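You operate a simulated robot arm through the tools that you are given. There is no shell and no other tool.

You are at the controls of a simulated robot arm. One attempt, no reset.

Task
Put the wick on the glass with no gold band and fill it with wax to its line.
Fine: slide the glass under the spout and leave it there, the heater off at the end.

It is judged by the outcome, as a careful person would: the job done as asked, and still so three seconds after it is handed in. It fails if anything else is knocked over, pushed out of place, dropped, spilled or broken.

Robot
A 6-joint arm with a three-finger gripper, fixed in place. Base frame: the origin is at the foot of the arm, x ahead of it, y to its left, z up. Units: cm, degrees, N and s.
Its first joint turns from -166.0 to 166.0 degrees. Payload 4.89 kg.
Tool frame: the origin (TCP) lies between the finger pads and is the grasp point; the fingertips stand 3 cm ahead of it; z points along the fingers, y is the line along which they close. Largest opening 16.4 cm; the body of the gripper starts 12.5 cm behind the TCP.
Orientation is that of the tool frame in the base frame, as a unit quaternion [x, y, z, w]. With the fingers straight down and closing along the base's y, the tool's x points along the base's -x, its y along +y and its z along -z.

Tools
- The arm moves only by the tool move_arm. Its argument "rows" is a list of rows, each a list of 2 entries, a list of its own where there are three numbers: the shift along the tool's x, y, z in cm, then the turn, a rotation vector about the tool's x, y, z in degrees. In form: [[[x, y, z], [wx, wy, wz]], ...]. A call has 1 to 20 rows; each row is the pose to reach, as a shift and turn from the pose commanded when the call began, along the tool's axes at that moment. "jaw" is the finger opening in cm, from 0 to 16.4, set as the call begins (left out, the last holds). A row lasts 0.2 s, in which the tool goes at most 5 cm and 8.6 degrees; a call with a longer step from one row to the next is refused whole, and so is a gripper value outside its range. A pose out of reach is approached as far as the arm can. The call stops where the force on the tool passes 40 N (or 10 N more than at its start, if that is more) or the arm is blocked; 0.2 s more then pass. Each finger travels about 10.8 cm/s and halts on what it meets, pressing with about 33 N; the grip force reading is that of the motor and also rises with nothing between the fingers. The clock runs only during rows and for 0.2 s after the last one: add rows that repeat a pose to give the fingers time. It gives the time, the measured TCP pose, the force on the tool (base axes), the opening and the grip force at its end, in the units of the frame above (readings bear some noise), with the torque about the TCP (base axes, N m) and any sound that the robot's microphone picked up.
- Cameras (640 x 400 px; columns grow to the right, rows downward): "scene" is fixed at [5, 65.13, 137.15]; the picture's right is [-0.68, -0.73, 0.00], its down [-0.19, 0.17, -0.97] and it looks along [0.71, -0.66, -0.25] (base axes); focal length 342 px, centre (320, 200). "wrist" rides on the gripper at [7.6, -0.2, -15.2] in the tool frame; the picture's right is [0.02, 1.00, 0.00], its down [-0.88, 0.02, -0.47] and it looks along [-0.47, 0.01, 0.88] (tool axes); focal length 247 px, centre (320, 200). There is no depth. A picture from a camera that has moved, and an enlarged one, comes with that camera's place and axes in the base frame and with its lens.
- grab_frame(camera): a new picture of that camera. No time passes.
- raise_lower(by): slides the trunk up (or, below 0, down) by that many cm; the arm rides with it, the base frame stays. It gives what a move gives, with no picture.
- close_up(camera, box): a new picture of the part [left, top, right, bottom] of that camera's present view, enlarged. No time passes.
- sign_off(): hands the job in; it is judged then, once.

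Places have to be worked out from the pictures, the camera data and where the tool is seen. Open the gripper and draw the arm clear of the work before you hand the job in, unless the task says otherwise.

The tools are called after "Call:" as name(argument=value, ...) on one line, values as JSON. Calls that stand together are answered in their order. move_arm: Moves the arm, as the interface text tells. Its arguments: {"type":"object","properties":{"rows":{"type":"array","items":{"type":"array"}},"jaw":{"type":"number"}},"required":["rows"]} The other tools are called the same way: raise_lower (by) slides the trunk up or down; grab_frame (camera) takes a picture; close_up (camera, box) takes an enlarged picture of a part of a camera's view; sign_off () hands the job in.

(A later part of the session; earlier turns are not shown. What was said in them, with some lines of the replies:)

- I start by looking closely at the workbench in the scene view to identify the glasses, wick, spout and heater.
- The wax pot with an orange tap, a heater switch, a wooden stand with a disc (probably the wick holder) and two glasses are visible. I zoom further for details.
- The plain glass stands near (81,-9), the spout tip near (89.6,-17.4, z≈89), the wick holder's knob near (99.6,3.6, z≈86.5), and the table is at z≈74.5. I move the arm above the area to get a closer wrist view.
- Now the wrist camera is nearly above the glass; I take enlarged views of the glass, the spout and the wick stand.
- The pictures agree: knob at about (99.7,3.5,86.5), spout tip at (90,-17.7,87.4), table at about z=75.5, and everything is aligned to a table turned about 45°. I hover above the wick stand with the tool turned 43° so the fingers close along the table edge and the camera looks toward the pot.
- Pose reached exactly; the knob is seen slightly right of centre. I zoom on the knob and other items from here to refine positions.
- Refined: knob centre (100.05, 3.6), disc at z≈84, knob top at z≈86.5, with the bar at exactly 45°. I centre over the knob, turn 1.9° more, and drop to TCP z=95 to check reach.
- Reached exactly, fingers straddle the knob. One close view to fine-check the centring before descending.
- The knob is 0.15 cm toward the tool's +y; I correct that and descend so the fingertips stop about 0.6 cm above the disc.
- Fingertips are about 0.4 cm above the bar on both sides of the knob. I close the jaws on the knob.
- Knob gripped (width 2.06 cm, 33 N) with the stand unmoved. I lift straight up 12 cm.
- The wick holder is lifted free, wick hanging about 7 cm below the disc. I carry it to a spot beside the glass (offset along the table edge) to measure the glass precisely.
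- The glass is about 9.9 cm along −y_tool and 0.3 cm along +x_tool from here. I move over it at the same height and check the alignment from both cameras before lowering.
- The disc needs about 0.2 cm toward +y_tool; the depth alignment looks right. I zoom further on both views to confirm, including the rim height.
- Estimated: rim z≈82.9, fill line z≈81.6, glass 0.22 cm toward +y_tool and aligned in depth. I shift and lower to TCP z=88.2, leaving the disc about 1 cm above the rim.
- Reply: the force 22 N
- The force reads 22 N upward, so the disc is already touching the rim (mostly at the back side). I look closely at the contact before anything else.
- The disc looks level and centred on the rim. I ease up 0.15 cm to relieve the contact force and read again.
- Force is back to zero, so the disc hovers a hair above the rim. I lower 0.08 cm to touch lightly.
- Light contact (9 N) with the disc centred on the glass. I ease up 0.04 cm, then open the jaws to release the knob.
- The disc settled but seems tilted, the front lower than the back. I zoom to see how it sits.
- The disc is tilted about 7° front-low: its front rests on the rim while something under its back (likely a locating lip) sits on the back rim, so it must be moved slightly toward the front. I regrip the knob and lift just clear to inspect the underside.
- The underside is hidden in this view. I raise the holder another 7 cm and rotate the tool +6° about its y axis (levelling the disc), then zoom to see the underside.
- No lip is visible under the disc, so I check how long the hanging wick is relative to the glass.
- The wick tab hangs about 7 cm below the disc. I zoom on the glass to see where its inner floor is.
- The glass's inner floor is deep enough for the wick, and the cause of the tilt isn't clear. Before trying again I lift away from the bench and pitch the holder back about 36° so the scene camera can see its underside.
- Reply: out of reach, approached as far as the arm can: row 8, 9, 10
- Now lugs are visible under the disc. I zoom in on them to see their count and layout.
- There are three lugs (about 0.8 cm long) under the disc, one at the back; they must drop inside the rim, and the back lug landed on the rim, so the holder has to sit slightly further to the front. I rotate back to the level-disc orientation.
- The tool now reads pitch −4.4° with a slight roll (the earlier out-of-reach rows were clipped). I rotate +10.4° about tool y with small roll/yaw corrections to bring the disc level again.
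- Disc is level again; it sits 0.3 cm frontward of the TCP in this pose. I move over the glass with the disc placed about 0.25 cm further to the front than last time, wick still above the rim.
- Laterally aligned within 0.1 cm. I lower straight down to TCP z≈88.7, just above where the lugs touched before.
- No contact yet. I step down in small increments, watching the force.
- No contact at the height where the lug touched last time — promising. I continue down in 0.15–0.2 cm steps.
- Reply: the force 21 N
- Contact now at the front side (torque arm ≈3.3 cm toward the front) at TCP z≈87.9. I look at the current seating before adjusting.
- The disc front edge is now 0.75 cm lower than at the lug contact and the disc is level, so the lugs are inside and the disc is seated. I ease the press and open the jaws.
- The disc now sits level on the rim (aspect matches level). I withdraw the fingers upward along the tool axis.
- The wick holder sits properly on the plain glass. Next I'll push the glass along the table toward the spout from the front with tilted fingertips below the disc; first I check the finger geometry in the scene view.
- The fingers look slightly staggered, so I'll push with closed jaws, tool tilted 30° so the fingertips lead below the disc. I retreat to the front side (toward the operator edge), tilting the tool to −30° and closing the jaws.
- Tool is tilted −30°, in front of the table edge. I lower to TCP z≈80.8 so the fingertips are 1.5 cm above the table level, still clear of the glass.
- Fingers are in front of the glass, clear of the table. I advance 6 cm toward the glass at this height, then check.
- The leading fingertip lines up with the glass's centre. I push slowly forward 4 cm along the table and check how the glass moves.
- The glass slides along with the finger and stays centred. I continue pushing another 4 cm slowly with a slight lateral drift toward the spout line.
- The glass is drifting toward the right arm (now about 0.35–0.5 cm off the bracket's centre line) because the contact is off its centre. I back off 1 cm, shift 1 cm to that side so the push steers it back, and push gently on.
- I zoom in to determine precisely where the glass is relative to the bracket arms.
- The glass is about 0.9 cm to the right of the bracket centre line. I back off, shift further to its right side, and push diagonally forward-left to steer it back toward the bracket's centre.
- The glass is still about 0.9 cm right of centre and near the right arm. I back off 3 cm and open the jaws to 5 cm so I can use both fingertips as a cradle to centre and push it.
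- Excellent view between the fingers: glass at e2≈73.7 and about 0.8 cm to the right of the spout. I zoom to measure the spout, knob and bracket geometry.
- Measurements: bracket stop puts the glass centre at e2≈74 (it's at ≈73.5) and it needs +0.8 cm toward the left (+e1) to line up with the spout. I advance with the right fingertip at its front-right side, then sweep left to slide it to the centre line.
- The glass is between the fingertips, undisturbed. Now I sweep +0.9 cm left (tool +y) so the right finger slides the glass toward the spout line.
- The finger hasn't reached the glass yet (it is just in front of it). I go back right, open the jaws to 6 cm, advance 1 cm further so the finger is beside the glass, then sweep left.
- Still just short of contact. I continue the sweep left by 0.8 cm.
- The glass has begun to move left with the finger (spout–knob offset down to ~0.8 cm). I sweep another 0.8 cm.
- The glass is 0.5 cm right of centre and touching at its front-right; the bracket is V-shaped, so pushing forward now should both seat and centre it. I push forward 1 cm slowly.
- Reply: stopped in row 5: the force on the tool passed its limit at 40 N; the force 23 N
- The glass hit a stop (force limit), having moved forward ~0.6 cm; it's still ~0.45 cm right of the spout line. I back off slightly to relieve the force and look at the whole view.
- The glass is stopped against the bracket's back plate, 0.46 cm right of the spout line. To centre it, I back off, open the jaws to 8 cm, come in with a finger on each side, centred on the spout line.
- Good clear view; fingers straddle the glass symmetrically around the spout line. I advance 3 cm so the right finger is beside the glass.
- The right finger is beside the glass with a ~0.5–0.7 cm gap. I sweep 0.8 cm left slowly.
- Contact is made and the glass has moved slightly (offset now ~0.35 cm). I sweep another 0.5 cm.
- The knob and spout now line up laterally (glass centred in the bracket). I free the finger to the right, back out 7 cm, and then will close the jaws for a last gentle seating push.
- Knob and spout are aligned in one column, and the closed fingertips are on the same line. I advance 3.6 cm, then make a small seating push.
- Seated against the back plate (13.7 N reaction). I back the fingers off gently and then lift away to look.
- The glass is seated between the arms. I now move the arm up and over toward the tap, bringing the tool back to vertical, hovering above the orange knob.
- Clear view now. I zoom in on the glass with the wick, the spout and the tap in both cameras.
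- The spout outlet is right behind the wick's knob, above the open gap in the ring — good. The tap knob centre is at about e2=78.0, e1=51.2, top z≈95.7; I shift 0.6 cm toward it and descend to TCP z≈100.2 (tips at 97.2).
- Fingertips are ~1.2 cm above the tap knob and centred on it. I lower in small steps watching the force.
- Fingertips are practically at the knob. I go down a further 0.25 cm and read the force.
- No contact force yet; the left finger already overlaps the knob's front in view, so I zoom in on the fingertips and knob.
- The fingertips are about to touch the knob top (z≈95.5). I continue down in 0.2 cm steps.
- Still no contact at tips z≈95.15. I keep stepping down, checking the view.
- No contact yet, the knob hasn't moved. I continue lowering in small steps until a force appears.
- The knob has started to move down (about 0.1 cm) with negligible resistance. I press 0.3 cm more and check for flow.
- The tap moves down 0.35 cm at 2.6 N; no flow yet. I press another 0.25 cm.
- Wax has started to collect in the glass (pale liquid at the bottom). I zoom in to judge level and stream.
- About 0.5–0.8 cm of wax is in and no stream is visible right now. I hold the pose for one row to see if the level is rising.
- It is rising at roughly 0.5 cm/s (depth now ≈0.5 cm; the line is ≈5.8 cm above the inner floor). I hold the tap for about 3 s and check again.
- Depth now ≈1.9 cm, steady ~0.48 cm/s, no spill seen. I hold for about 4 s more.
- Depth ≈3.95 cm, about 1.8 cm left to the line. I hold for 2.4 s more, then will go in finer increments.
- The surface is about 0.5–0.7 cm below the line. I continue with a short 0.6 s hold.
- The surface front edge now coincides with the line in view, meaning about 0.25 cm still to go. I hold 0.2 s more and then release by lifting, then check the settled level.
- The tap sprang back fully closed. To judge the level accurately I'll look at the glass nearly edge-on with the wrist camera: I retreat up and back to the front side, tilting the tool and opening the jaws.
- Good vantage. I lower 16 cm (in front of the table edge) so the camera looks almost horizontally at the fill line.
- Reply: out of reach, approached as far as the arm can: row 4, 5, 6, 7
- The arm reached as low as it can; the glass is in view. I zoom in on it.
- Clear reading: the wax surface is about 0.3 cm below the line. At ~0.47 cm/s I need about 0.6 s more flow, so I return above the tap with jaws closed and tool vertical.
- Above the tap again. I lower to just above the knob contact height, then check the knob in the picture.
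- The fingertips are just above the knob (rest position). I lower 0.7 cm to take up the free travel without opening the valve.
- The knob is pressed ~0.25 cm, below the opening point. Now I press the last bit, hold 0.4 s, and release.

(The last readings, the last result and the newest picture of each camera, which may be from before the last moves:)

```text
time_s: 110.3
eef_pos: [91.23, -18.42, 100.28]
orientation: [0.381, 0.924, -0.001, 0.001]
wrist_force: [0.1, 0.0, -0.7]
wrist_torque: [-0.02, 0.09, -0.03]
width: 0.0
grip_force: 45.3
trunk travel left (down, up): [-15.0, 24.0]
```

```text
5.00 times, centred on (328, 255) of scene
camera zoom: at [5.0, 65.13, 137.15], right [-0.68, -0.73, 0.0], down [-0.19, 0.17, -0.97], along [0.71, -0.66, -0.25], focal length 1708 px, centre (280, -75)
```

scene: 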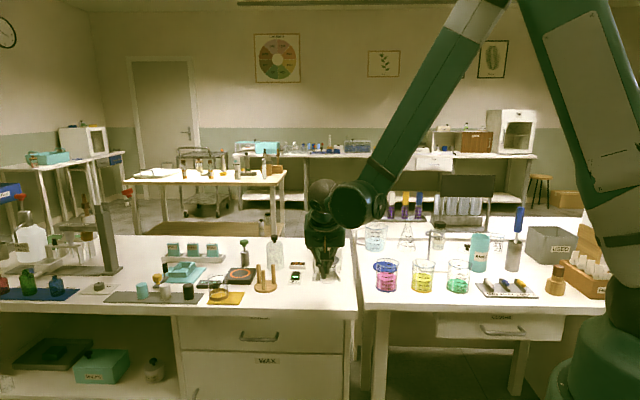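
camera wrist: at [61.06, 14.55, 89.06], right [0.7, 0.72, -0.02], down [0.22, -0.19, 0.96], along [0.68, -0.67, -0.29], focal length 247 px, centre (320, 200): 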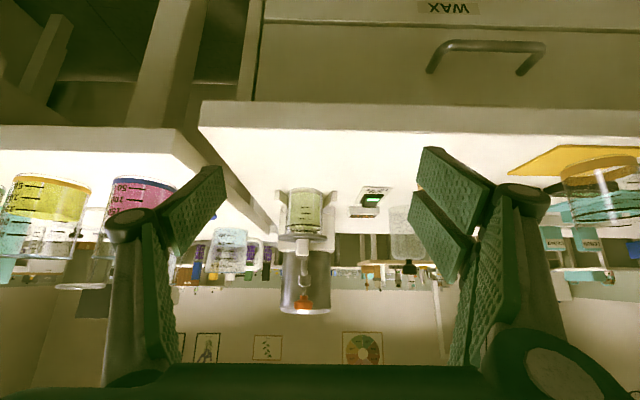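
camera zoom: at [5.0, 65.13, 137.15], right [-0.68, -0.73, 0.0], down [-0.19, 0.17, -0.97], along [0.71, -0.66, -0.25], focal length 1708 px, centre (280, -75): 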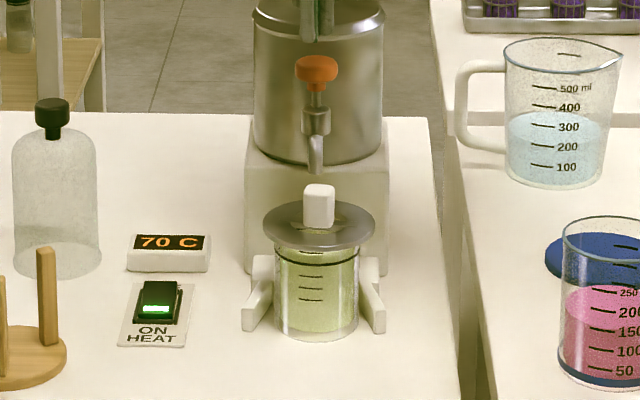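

The level has risen visibly and the tap is closed again. I go back to the low front view to verify the level against the line.

Call:
move_arm(rows=[[[0, 0, -3], [0, 0, 0]], [[0, 0, -7], [0, 0, 0]], [[3, 0, -9], [0, 0, 0]], [[7, 0, -9], [0, -5, 0]], [[11, 0, -9], [0, -10, 0]], [[15, 0, -9], [0, -15, 0]], [[19, 0, -9], [0, -20, 0]], [[23, 0, -9], [0, -25, 0]], [[26, 0, -7], [0, -30, 0]], [[28, 0, -4], [0, -35, 0]], [[29, 0, 0], [0, -40, 0]], [[29, 0, 4.5], [0, -45, 0]], [[29, 0, 9], [0, -45, 0]], [[29, 0, 13], [0, -45, 0]], [[29, 0, 15.5], [0, -45, 0]], [[29, 0, 15.5], [0, -45, 0]]], jaw=14)

Call:
grab_frame(camera="wrist")

```text
time_s: 113.7
eef_pos: [71.05, 1.99, 85.04]
orientation: [0.353, 0.854, -0.147, 0.352]
wrist_force: [-0.2, 0.3, -0.2]
wrist_torque: [0.0, 0.0, -0.03]
width: 13.99
grip_force: 0.1
out of reach, approached as far as the arm can: row 15, 16
trunk travel left (down, up): [-15.0, 24.0]
```

```text
taken
camera wrist: at [59.49, 13.29, 90.38], right [0.7, 0.72, -0.02], down [0.22, -0.19, 0.96], along [0.68, -0.67, -0.29], focal length 247 px, centre (320, 200)
```

wrist: 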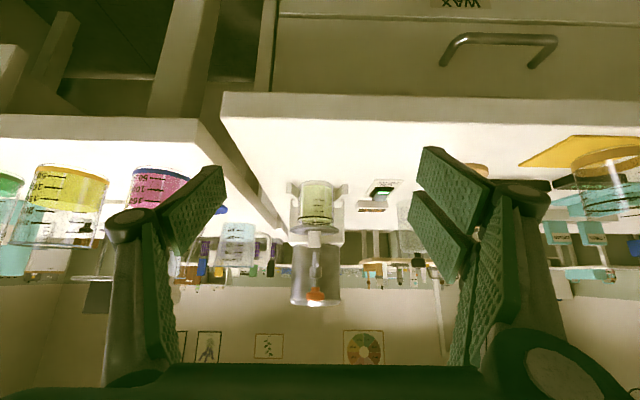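

I zoom in on the glass's upper part to compare the wax surface with the line.

Call:
close_up(camera="wrist", box=[303, 214, 329, 234])

Call:
close_up(camera="wrist", box=[290, 170, 340, 250])

```text
16.00 times, centred on (316, 224) of wrist
camera zoom: at [59.49, 13.29, 90.38], right [0.7, 0.72, -0.02], down [0.22, -0.19, 0.96], along [0.68, -0.67, -0.29], focal length 3952 px, centre (384, -184)
```

zoom: 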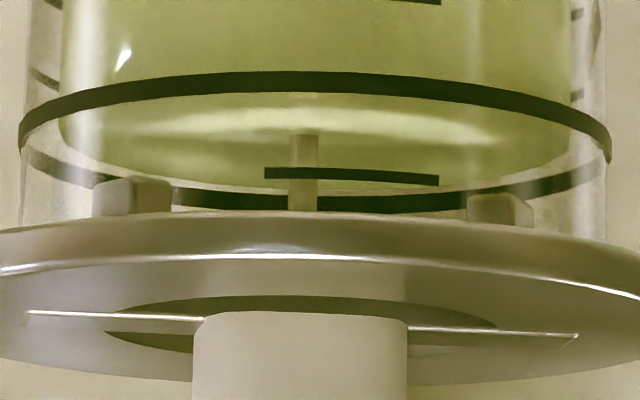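

```text
5.00 times, centred on (315, 210) of wrist
camera zoom: at [59.49, 13.29, 90.38], right [0.7, 0.72, -0.02], down [0.22, -0.19, 0.96], along [0.68, -0.67, -0.29], focal length 1235 px, centre (345, 150)
```

zoom: 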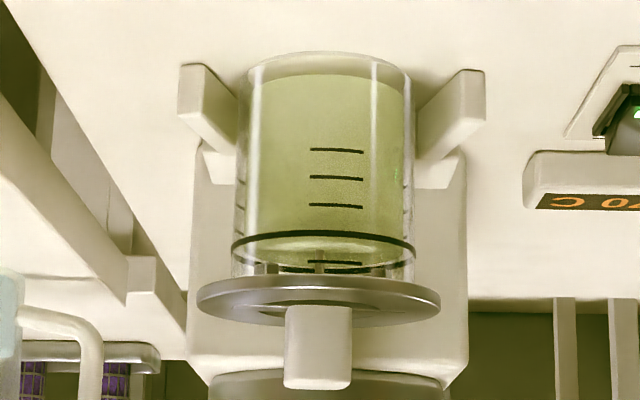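

The wax surface now matches the line within ~0.05 cm. Next is the heater: I move the arm (jaws closed, tool vertical) to hover above the OFF end of the rocker at about e1=62.8, e2=78.4.

Call:
move_arm(rows=[[[-2.8, 0.9, 0.68], [0, 3.75, 0]], [[-5.6, 1.86, 1.37], [0, 7.5, 0]], [[-8.4, 2.79, 2.05], [0, 11.2, 0]], [[-11.2, 3.7, 2.73], [0, 15, 0]], [[-14, 4.6, 3.4], [0, 18.7, 0]], [[-16.8, 5.6, 4.1], [0, 22.5, 0]], [[-19.6, 6.5, 4.8], [0, 26.2, 0]], [[-22.4, 7.4, 5.5], [0, 30, 0]], [[-25.2, 8.4, 6.15], [0, 33.7, 0]], [[-28, 9.3, 6.8], [0, 37.5, 0]], [[-30.9, 10.2, 7.5], [0, 41.2, 0]], [[-33.66, 11.15, 8.2], [0, 45, 0]], [[-33.66, 11.15, 8.2], [0, 45, 0]]], jaw=0)

Call:
grab_frame(camera="wrist")

Call:
grab_frame(camera="scene")

```text
time_s: 116.5
eef_pos: [99.97, -11.05, 103.2]
orientation: [0.382, 0.924, 0.0, 0.001]
wrist_force: [-0.2, 0.4, -0.1]
wrist_torque: [0.0, 0.07, 0.02]
width: 0.01
grip_force: 33.2
trunk travel left (down, up): [-15.0, 24.0]
```

```text
taken
camera wrist: at [94.41, -5.82, 118.3], right [0.69, 0.72, 0.0], down [0.64, -0.61, 0.47], along [0.34, -0.33, -0.88], focal length 247 px, centre (320, 200)
```

wrist: 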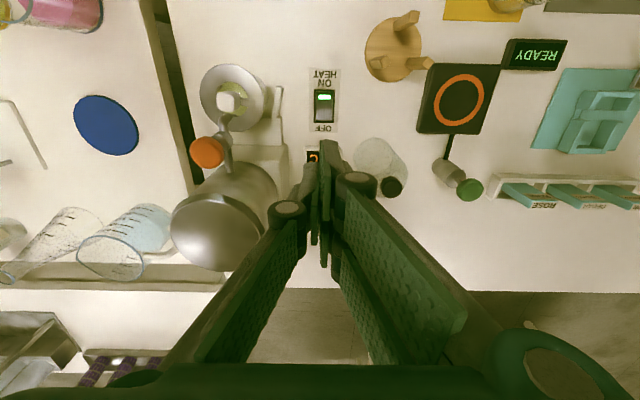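

```text
taken
```

scene: 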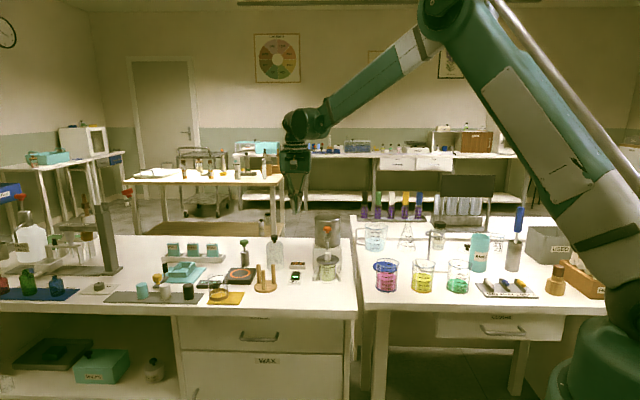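

I'm above the switch area; I zoom in on the switch to fix its position precisely relative to the tool.

Call:
close_up(camera="wrist", box=[290, 55, 360, 175])

Call:
close_up(camera="scene", box=[280, 200, 312, 290])

Call:
close_up(camera="scene", box=[284, 258, 308, 288])

```text
3.33 times, centred on (325, 115) of wrist
camera zoom: at [94.41, -5.82, 118.3], right [0.69, 0.72, 0.0], down [0.64, -0.61, 0.47], along [0.34, -0.33, -0.88], focal length 823 px, centre (303, 483)
```

zoom: 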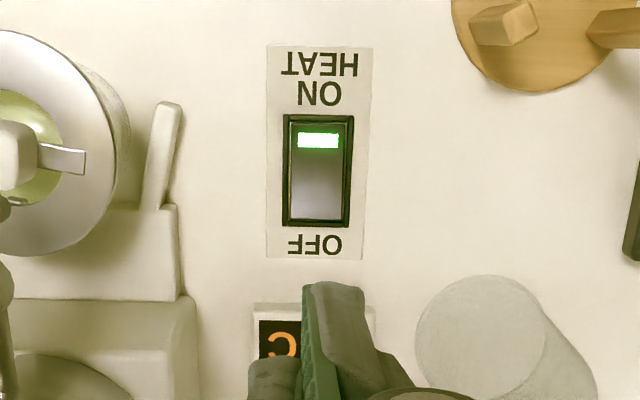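

```text
4.44 times, centred on (296, 245) of scene
camera zoom: at [5.0, 65.13, 137.15], right [-0.68, -0.73, 0.0], down [-0.19, 0.17, -0.97], along [0.71, -0.66, -0.25], focal length 1518 px, centre (427, 0)
```

zoom: 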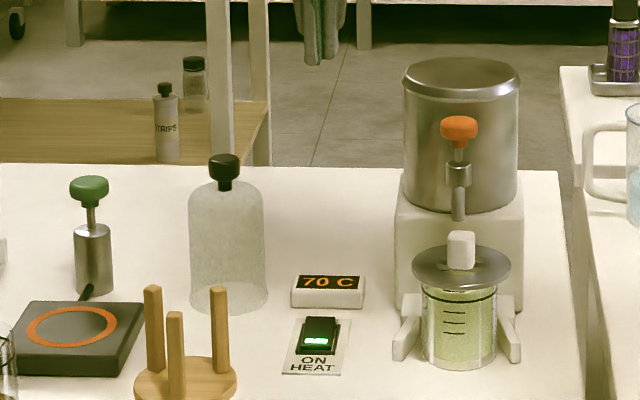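

```text
13.33 times, centred on (296, 273) of scene
camera zoom: at [5.0, 65.13, 137.15], right [-0.68, -0.73, 0.0], down [-0.19, 0.17, -0.97], along [0.71, -0.66, -0.25], focal length 4554 px, centre (640, -773)
```

zoom: 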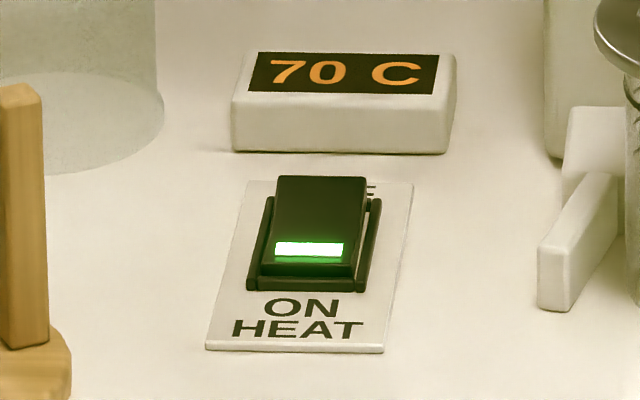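

The rocker's raised OFF end is centred near e1≈63.2, e2≈77.7, right below the tool. To have comfortable reach down there I lower the trunk by 8 cm first (tips stay well above everything).

Call:
raise_lower(by=-8)

Call:
close_up(camera="scene", box=[276, 210, 316, 290])

```text
time_s: 117.7
eef_pos: [99.93, -11.04, 95.19]
orientation: [0.382, 0.924, -0.001, 0.001]
wrist_force: [0.3, -0.3, 0.1]
wrist_torque: [0.01, 0.0, 0.01]
width: 0.0
grip_force: 33.3
trunk travel left (down, up): [-7.0, 32.0]
```

```text
5.00 times, centred on (296, 250) of scene
camera zoom: at [5.0, 65.13, 137.15], right [-0.68, -0.73, 0.0], down [-0.19, 0.17, -0.97], along [0.71, -0.66, -0.25], focal length 1708 px, centre (440, -50)
```

zoom: 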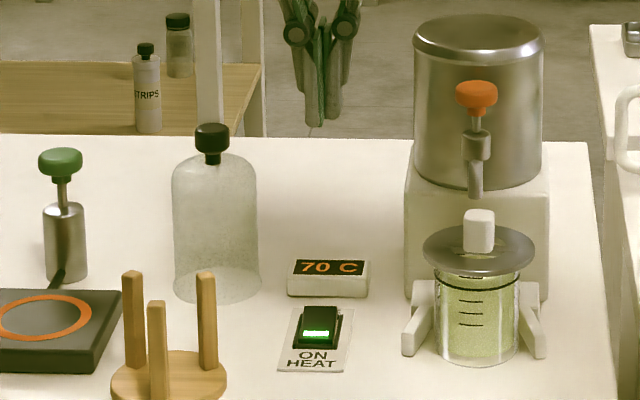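

Trunk lowered, everything clear. I descend to tips at about z=81 with a 0.3 cm shift toward +e1, then check alignment over the OFF end.

Call:
move_arm(rows=[[[0, 0.15, 2], [0, 0, 0]], [[0, 0.3, 4], [0, 0, 0]], [[0, 0.3, 6], [0, 0, 0]], [[0, 0.3, 8], [0, 0, 0]], [[0, 0.3, 10], [0, 0, 0]], [[0, 0.3, 11.2], [0, 0, 0]], [[0, 0.3, 11.2], [0, 0, 0]]])

Call:
close_up(camera="scene", box=[280, 245, 312, 290])

Call:
close_up(camera="wrist", box=[270, 70, 370, 200])

```text
time_s: 119.3
eef_pos: [100.12, -10.82, 83.91]
orientation: [0.382, 0.924, 0.0, 0.001]
wrist_force: [0.0, -0.8, 0.3]
wrist_torque: [0.0, 0.02, -0.01]
width: 0.0
grip_force: 32.7
trunk travel left (down, up): [-7.0, 32.0]
```

```text
8.89 times, centred on (296, 268) of scene
camera zoom: at [5.0, 65.13, 137.15], right [-0.68, -0.73, 0.0], down [-0.19, 0.17, -0.97], along [0.71, -0.66, -0.25], focal length 3036 px, centre (533, -400)
```

zoom: 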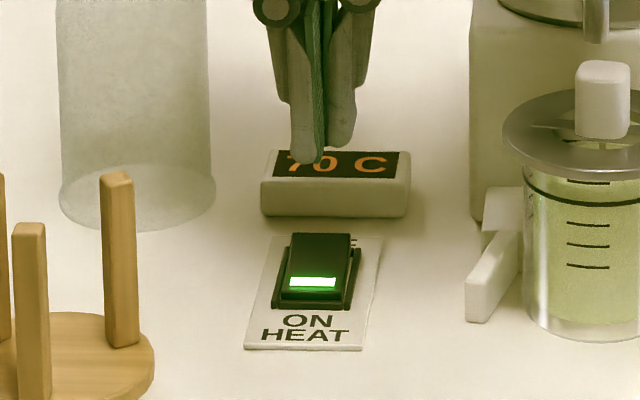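

```text
3.08 times, centred on (320, 135) of wrist
camera zoom: at [94.61, -5.58, 99.12], right [0.69, 0.72, 0.0], down [0.64, -0.61, 0.47], along [0.34, -0.33, -0.88], focal length 760 px, centre (320, 400)
```

zoom: 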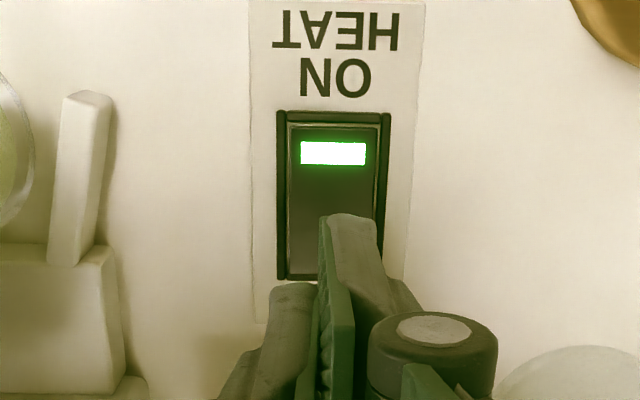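

The front finger's edge would land near the rocker's middle, so I shift 0.7 cm further toward the OFF end and lower 1.8 cm.

Call:
move_arm(rows=[[[-0.35, 0, 0], [0, 0, 0]], [[-0.7, 0, 0], [0, 0, 0]], [[-0.7, 0, 0.9], [0, 0, 0]], [[-0.7, 0, 1.8], [0, 0, 0]], [[-0.7, 0, 1.8], [0, 0, 0]]])

Call:
close_up(camera="scene", box=[284, 258, 308, 288])

Call:
close_up(camera="wrist", box=[270, 70, 370, 200])

```text
time_s: 120.5
eef_pos: [100.68, -11.4, 82.05]
orientation: [0.381, 0.925, 0.0, 0.001]
wrist_force: [0.7, 0.0, -0.1]
wrist_torque: [-0.02, 0.0, 0.0]
width: 0.02
grip_force: 33.1
trunk travel left (down, up): [-7.0, 32.0]
```

```text
13.33 times, centred on (296, 273) of scene
camera zoom: at [5.0, 65.13, 137.15], right [-0.68, -0.73, 0.0], down [-0.19, 0.17, -0.97], along [0.71, -0.66, -0.25], focal length 4554 px, centre (640, -773)
```

zoom: 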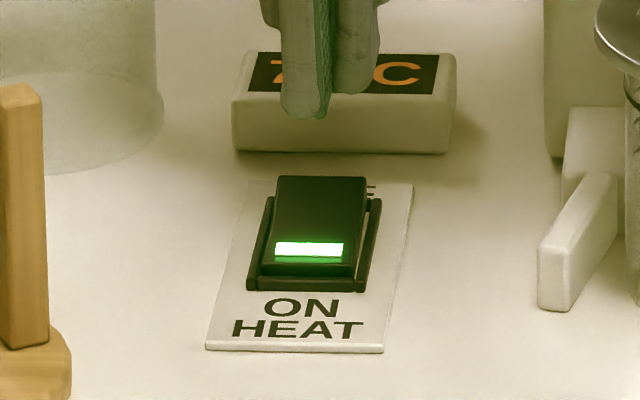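

```text
3.08 times, centred on (320, 135) of wrist
camera zoom: at [95.09, -6.11, 97.34], right [0.69, 0.72, 0.0], down [0.64, -0.61, 0.47], along [0.34, -0.33, -0.88], focal length 760 px, centre (320, 400)
```

zoom: 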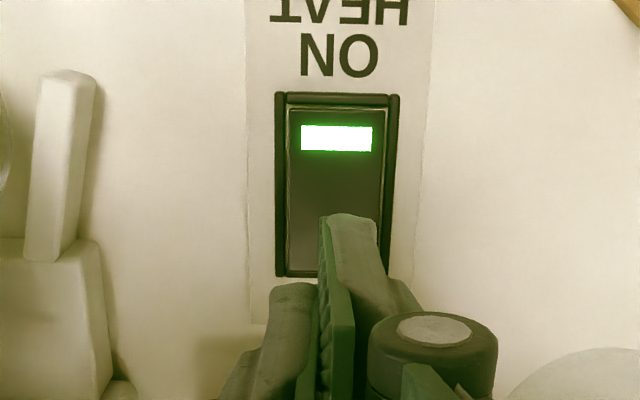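

I shift another 0.4 cm toward the OFF end, and then lower in small steps watching for contact.

Call:
move_arm(rows=[[[-0.4, 0, 0], [0, 0, 0]], [[-0.4, 0, 0.3], [0, 0, 0]], [[-0.4, 0, 0.6], [0, 0, 0]], [[-0.4, 0, 0.6], [0, 0, 0]]])

Call:
move_arm(rows=[[[0, 0, 0.2], [0, 0, 0]], [[0, 0, 0.4], [0, 0, 0]]])

Call:
close_up(camera="scene", box=[284, 258, 308, 288])

```text
time_s: 121.5
eef_pos: [100.83, -11.55, 81.64]
orientation: [0.382, 0.924, 0.0, 0.001]
wrist_force: [0.5, 0.2, -0.2]
wrist_torque: [-0.02, 0.0, -0.03]
width: 0.0
grip_force: 33.2
trunk travel left (down, up): [-7.0, 32.0]
```

```text
time_s: 122.1
eef_pos: [100.75, -11.63, 81.09]
orientation: [0.383, 0.924, 0.0, 0.001]
wrist_force: [0.0, -0.6, 0.9]
wrist_torque: [-0.01, -0.03, 0.04]
width: 0.01
grip_force: 32.8
trunk travel left (down, up): [-7.0, 32.0]
```

```text
13.33 times, centred on (296, 273) of scene
camera zoom: at [5.0, 65.13, 137.15], right [-0.68, -0.73, 0.0], down [-0.19, 0.17, -0.97], along [0.71, -0.66, -0.25], focal length 4554 px, centre (640, -773)
```

zoom: 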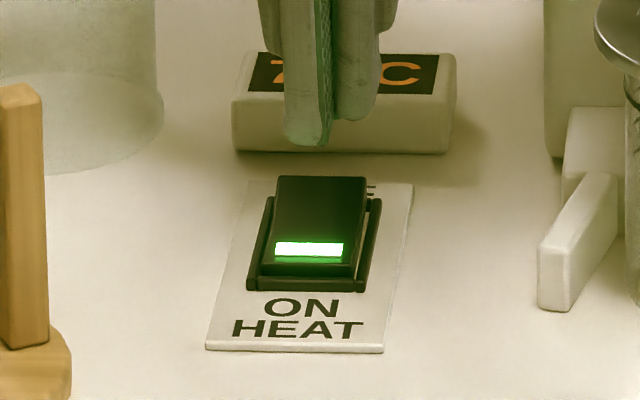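

Still about 1 cm above the rocker. I keep lowering in small steps.

Call:
move_arm(rows=[[[0, 0, 0.3], [0, 0, 0]], [[0, 0, 0.6], [0, 0, 0]]])

Call:
move_arm(rows=[[[0, 0, 0.2], [0, 0, 0]], [[0, 0, 0.3], [0, 0, 0]]])

Call:
close_up(camera="scene", box=[284, 258, 308, 288])

Call:
close_up(camera="wrist", box=[270, 70, 370, 200])

```text
time_s: 122.7
eef_pos: [101.0, -11.62, 80.53]
orientation: [0.382, 0.924, 0.0, 0.001]
wrist_force: [-0.6, 0.4, 0.7]
wrist_torque: [-0.02, 0.03, 0.0]
width: 0.01
grip_force: 32.9
trunk travel left (down, up): [-7.0, 32.0]
```

```text
time_s: 123.3
eef_pos: [100.78, -11.66, 80.32]
orientation: [0.382, 0.924, 0.0, 0.001]
wrist_force: [-0.1, 0.4, 0.6]
wrist_torque: [0.05, -0.02, -0.01]
width: 0.0
grip_force: 33.3
trunk travel left (down, up): [-7.0, 32.0]
```

```text
13.33 times, centred on (296, 273) of scene
camera zoom: at [5.0, 65.13, 137.15], right [-0.68, -0.73, 0.0], down [-0.19, 0.17, -0.97], along [0.71, -0.66, -0.25], focal length 4554 px, centre (640, -773)
```

zoom: 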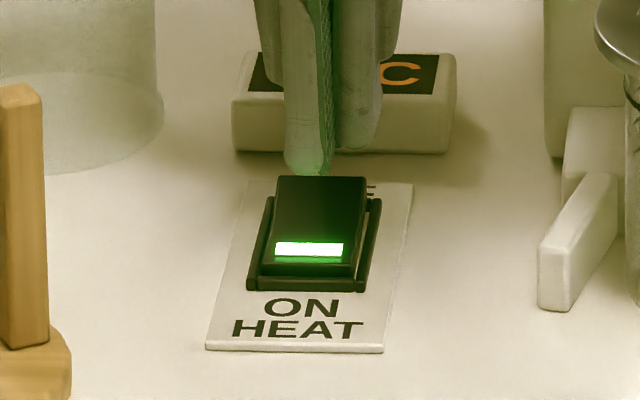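

```text
3.08 times, centred on (320, 135) of wrist
camera zoom: at [95.35, -6.39, 95.43], right [0.69, 0.72, 0.0], down [0.64, -0.61, 0.47], along [0.34, -0.33, -0.88], focal length 760 px, centre (320, 400)
```

zoom: 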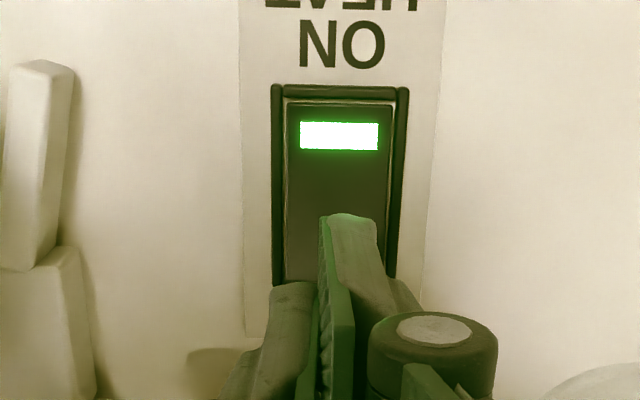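

The fingertip is right at the raised OFF edge. I press down in 0.2–0.3 cm steps.

Call:
move_arm(rows=[[[0, 0, 0.15], [0, 0, 0]], [[0, 0, 0.3], [0, 0, 0]]])

Call:
move_arm(rows=[[[0, 0, 0.15], [0, 0, 0]], [[0, 0, 0.3], [0, 0, 0]]])

Call:
close_up(camera="scene", box=[284, 258, 308, 288])

```text
time_s: 123.9
eef_pos: [100.91, -11.65, 79.97]
orientation: [0.382, 0.924, 0.0, 0.001]
wrist_force: [0.2, -0.1, 0.0]
wrist_torque: [-0.01, -0.02, 0.02]
width: 0.02
grip_force: 33.3
trunk travel left (down, up): [-7.0, 32.0]
```

```text
time_s: 124.5
eef_pos: [100.86, -11.73, 79.68]
orientation: [0.382, 0.924, -0.001, 0.001]
wrist_force: [1.6, -0.4, -0.5]
wrist_torque: [0.01, 0.0, 0.02]
width: 0.01
grip_force: 32.9
trunk travel left (down, up): [-7.0, 32.0]
```

```text
13.33 times, centred on (296, 273) of scene
camera zoom: at [5.0, 65.13, 137.15], right [-0.68, -0.73, 0.0], down [-0.19, 0.17, -0.97], along [0.71, -0.66, -0.25], focal length 4554 px, centre (640, -773)
```

zoom: 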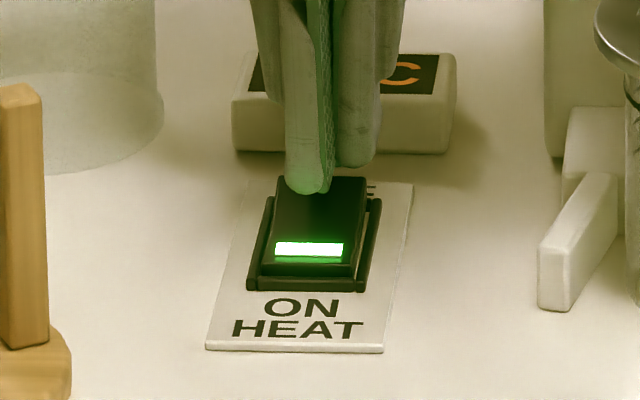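

Fingertip overlaps the OFF side in view, still no resistance. I continue in 0.2 cm steps.

Call:
move_arm(rows=[[[0, 0, 0.1], [0, 0, 0]], [[0, 0, 0.2], [0, 0, 0]]])

Call:
move_arm(rows=[[[0, 0, 0.1], [0, 0, 0]], [[0, 0, 0.2], [0, 0, 0]]])

Call:
close_up(camera="scene", box=[284, 258, 308, 288])

```text
time_s: 125.1
eef_pos: [100.81, -11.63, 79.43]
orientation: [0.381, 0.924, 0.0, 0.002]
wrist_force: [-0.6, 0.4, 0.2]
wrist_torque: [0.01, 0.0, 0.01]
width: 0.01
grip_force: 32.9
trunk travel left (down, up): [-7.0, 32.0]
```

```text
time_s: 125.7
eef_pos: [100.84, -11.59, 79.29]
orientation: [0.382, 0.924, 0.0, 0.0]
wrist_force: [0.3, 0.2, 1.2]
wrist_torque: [0.01, 0.01, 0.04]
width: 0.61
grip_force: 45.8
trunk travel left (down, up): [-7.0, 32.0]
```

```text
13.33 times, centred on (296, 273) of scene
camera zoom: at [5.0, 65.13, 137.15], right [-0.68, -0.73, 0.0], down [-0.19, 0.17, -0.97], along [0.71, -0.66, -0.25], focal length 4554 px, centre (640, -773)
```

zoom: 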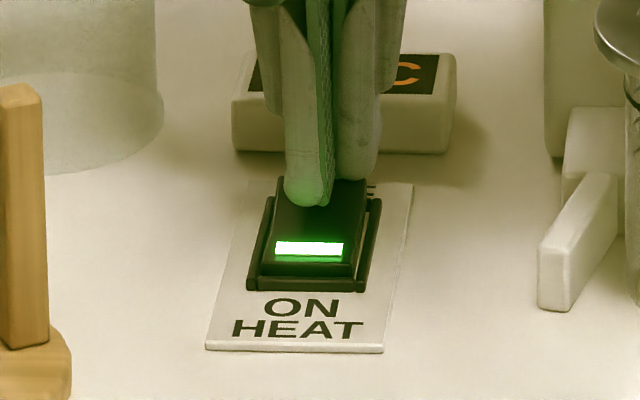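

Contact made (the rocker edge is beginning to move). I keep pressing.

Call:
move_arm(rows=[[[0, 0, 0.1], [0, 0, 0]], [[0, 0, 0.2], [0, 0, 0]]])

Call:
move_arm(rows=[[[0, 0, 0.1], [0, 0, 0]], [[0, 0, 0.2], [0, 0, 0]]])

Call:
close_up(camera="scene", box=[284, 258, 308, 288])

```text
time_s: 126.3
eef_pos: [100.86, -11.62, 79.12]
orientation: [0.382, 0.924, -0.001, 0.001]
wrist_force: [0.4, -0.4, 1.3]
wrist_torque: [-0.04, 0.02, -0.02]
width: 0.0
grip_force: 45.3
trunk travel left (down, up): [-7.0, 32.0]
```

```text
time_s: 126.9
eef_pos: [100.87, -11.55, 79.04]
orientation: [0.381, 0.924, 0.001, 0.001]
wrist_force: [7.3, -1.1, 19.5]
wrist_torque: [0.42, 0.2, -0.12]
width: 0.62
grip_force: 44.7
trunk travel left (down, up): [-7.0, 32.0]
heard: click
```

```text
13.33 times, centred on (296, 273) of scene
camera zoom: at [5.0, 65.13, 137.15], right [-0.68, -0.73, 0.0], down [-0.19, 0.17, -0.97], along [0.71, -0.66, -0.25], focal length 4554 px, centre (640, -773)
```

zoom: 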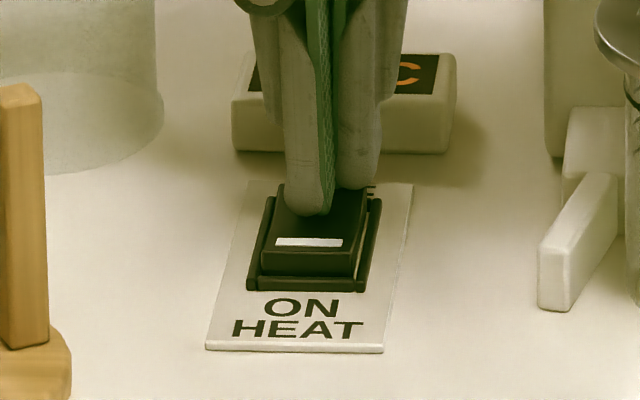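

A click was heard and the switch light is off. I lift the tool straight up and verify.

Call:
move_arm(rows=[[[0, 0, -0.5], [0, 0, 0]], [[0, 0, -2], [0, 0, 0]], [[0, 0, -4], [0, 0, 0]], [[0, 0, -7], [0, 0, 0]], [[0, 0, -10], [0, 0, 0]], [[0, 0, -13], [0, 0, 0]], [[0, 0, -16], [0, 0, 0]], [[0, 0, -20], [0, 0, 0]], [[0, 0, -20], [0, 0, 0]]])

Call:
close_up(camera="scene", box=[284, 258, 308, 288])

Call:
close_up(camera="scene", box=[300, 215, 356, 295])

Call:
grab_frame(camera="scene")

```text
time_s: 128.9
eef_pos: [100.86, -11.64, 98.79]
orientation: [0.382, 0.924, 0.0, 0.001]
wrist_force: [-0.8, 0.3, 0.3]
wrist_torque: [0.0, 0.0, -0.02]
width: 0.0
grip_force: 44.8
trunk travel left (down, up): [-7.0, 32.0]
```

```text
13.33 times, centred on (296, 273) of scene
camera zoom: at [5.0, 65.13, 137.15], right [-0.68, -0.73, 0.0], down [-0.19, 0.17, -0.97], along [0.71, -0.66, -0.25], focal length 4554 px, centre (640, -773)
```

zoom: 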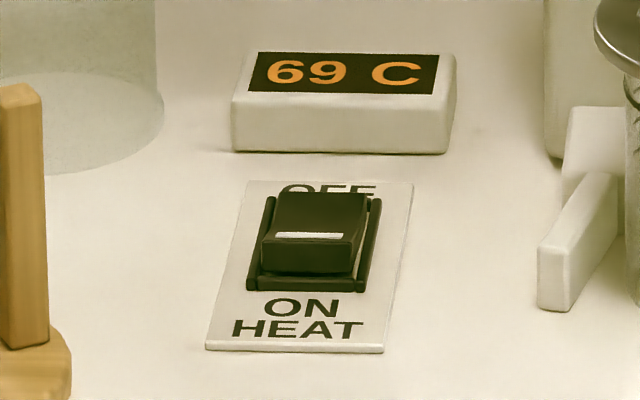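

```text
5.00 times, centred on (328, 255) of scene
camera zoom: at [5.0, 65.13, 137.15], right [-0.68, -0.73, 0.0], down [-0.19, 0.17, -0.97], along [0.71, -0.66, -0.25], focal length 1708 px, centre (280, -75)
```

zoom: 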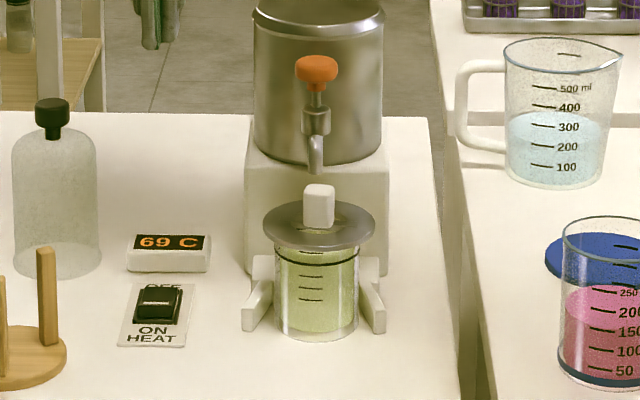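

```text
taken
```

scene: 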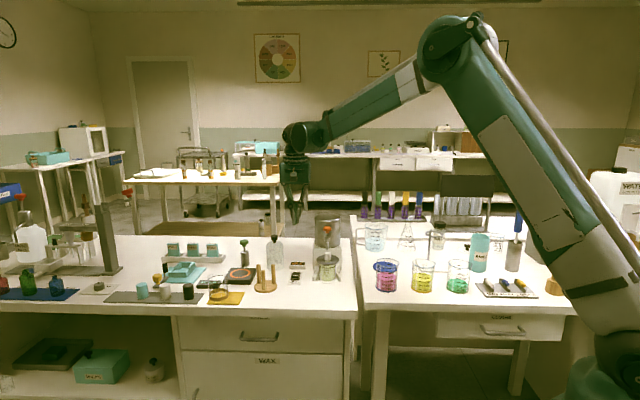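

Heater is off (display falling to 69 °C), the tap is closed, and the glass with the wick stands under the spout. I raise the trunk back, then open the gripper and draw the arm clear.

Call:
raise_lower(by=8)

Call:
move_arm(rows=[[[0, 0, -3], [0, 0, 0]], [[2, -0.5, -6], [0, 0, 0]], [[5.5, -2, -8], [0, 0, 0]], [[9, -3.5, -9], [0, 0, 0]], [[12.5, -5, -10], [0, 0, 0]], [[16, -6.5, -11], [0, 0, 0]], [[19.5, -8, -11], [0, 0, 0]], [[23, -9.5, -11], [0, 0, 0]], [[26.5, -11, -11], [0, 0, 0]], [[30, -12.5, -11], [0, 0, 0]], [[33.5, -14, -11], [0, 0, 0]], [[37, -15.5, -11], [0, 0, 0]], [[39.3, -15.8, -11], [0, 0, 0]], [[39.3, -15.8, -11], [0, 0, 0]]], jaw=10)

Call:
grab_frame(camera="scene")

Call:
close_up(camera="scene", box=[260, 215, 356, 305])

Call:
close_up(camera="wrist", box=[160, 120, 400, 320])

```text
time_s: 130.1
eef_pos: [100.88, -11.6, 106.85]
orientation: [0.382, 0.924, 0.001, 0.0]
wrist_force: [0.8, 0.3, 0.0]
wrist_torque: [0.01, 0.02, 0.03]
width: 0.01
grip_force: 44.6
trunk travel left (down, up): [-15.0, 24.0]
```

```text
time_s: 133.1
eef_pos: [61.88, 4.93, 117.74]
orientation: [0.382, 0.924, 0.0, 0.001]
wrist_force: [-0.8, -0.5, 0.6]
wrist_torque: [0.04, -0.08, 0.01]
width: 10.01
grip_force: 0.1
trunk travel left (down, up): [-15.0, 24.0]
```

```text
taken
```

scene: 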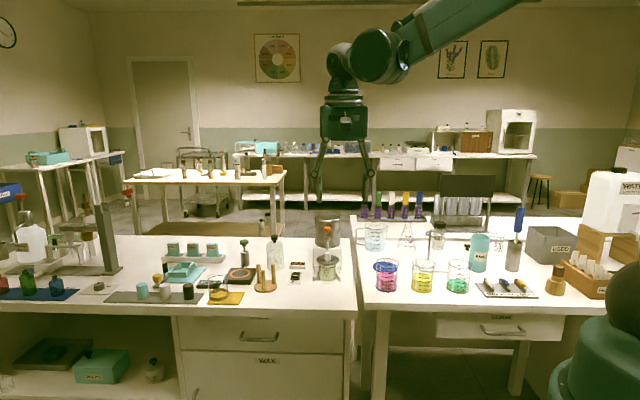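

```text
4.44 times, centred on (308, 260) of scene
camera zoom: at [5.0, 65.13, 137.15], right [-0.68, -0.73, 0.0], down [-0.19, 0.17, -0.97], along [0.71, -0.66, -0.25], focal length 1518 px, centre (373, -67)
```

zoom: 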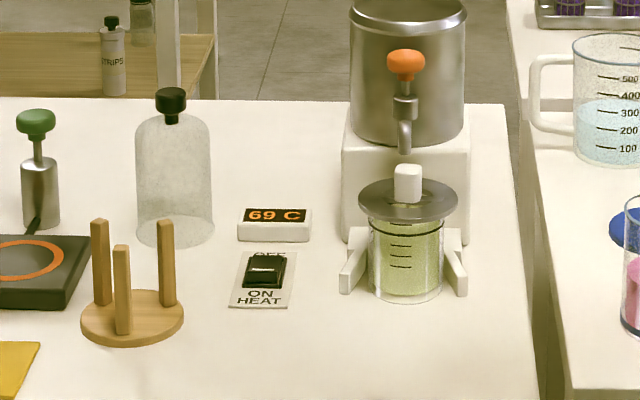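

```text
2.00 times, centred on (280, 220) of wrist
camera zoom: at [56.28, 10.15, 132.96], right [0.69, 0.72, 0.0], down [0.64, -0.61, 0.47], along [0.34, -0.33, -0.88], focal length 494 px, centre (400, 160)
```

zoom: 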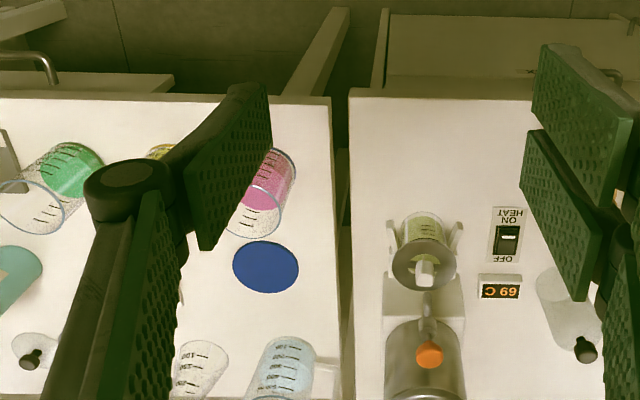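

Everything is in place: wick seated on the plain glass, wax at the line, glass left under the spout, tap closed, heater off, nothing spilled or displaced, arm clear with gripper open. I hand the job in.

Call:
sign_off()

```text
The job is handed in.
```

The glass with no gold band has its wick seated, is filled to its line, and is under the spout. The heater is off. I handed the job in, and no result has come back yet.

- **Wick:** it didn't seat on the first try. A lug under the disc caught on the glass rim, so I lifted it and placed it again. It then sat level.
- **Glass position:** pushing it in, it drifted to one side and once hit the bracket hard enough to trip the 40 N stop. I centred it again and seated it. I saw no sign that it or the bracket was damaged or moved.
- **Fill:** I topped it up once after a close look. The surface now matches the line to within about 0.05 cm, and no wax was visible outside the glass.
- **Heater:** I heard it click off and the light went out. The display had dropped from 70 to 69 °C by the last picture.

The tap is closed. The arm is drawn clear with the gripper open, and nothing else on the bench looked moved.
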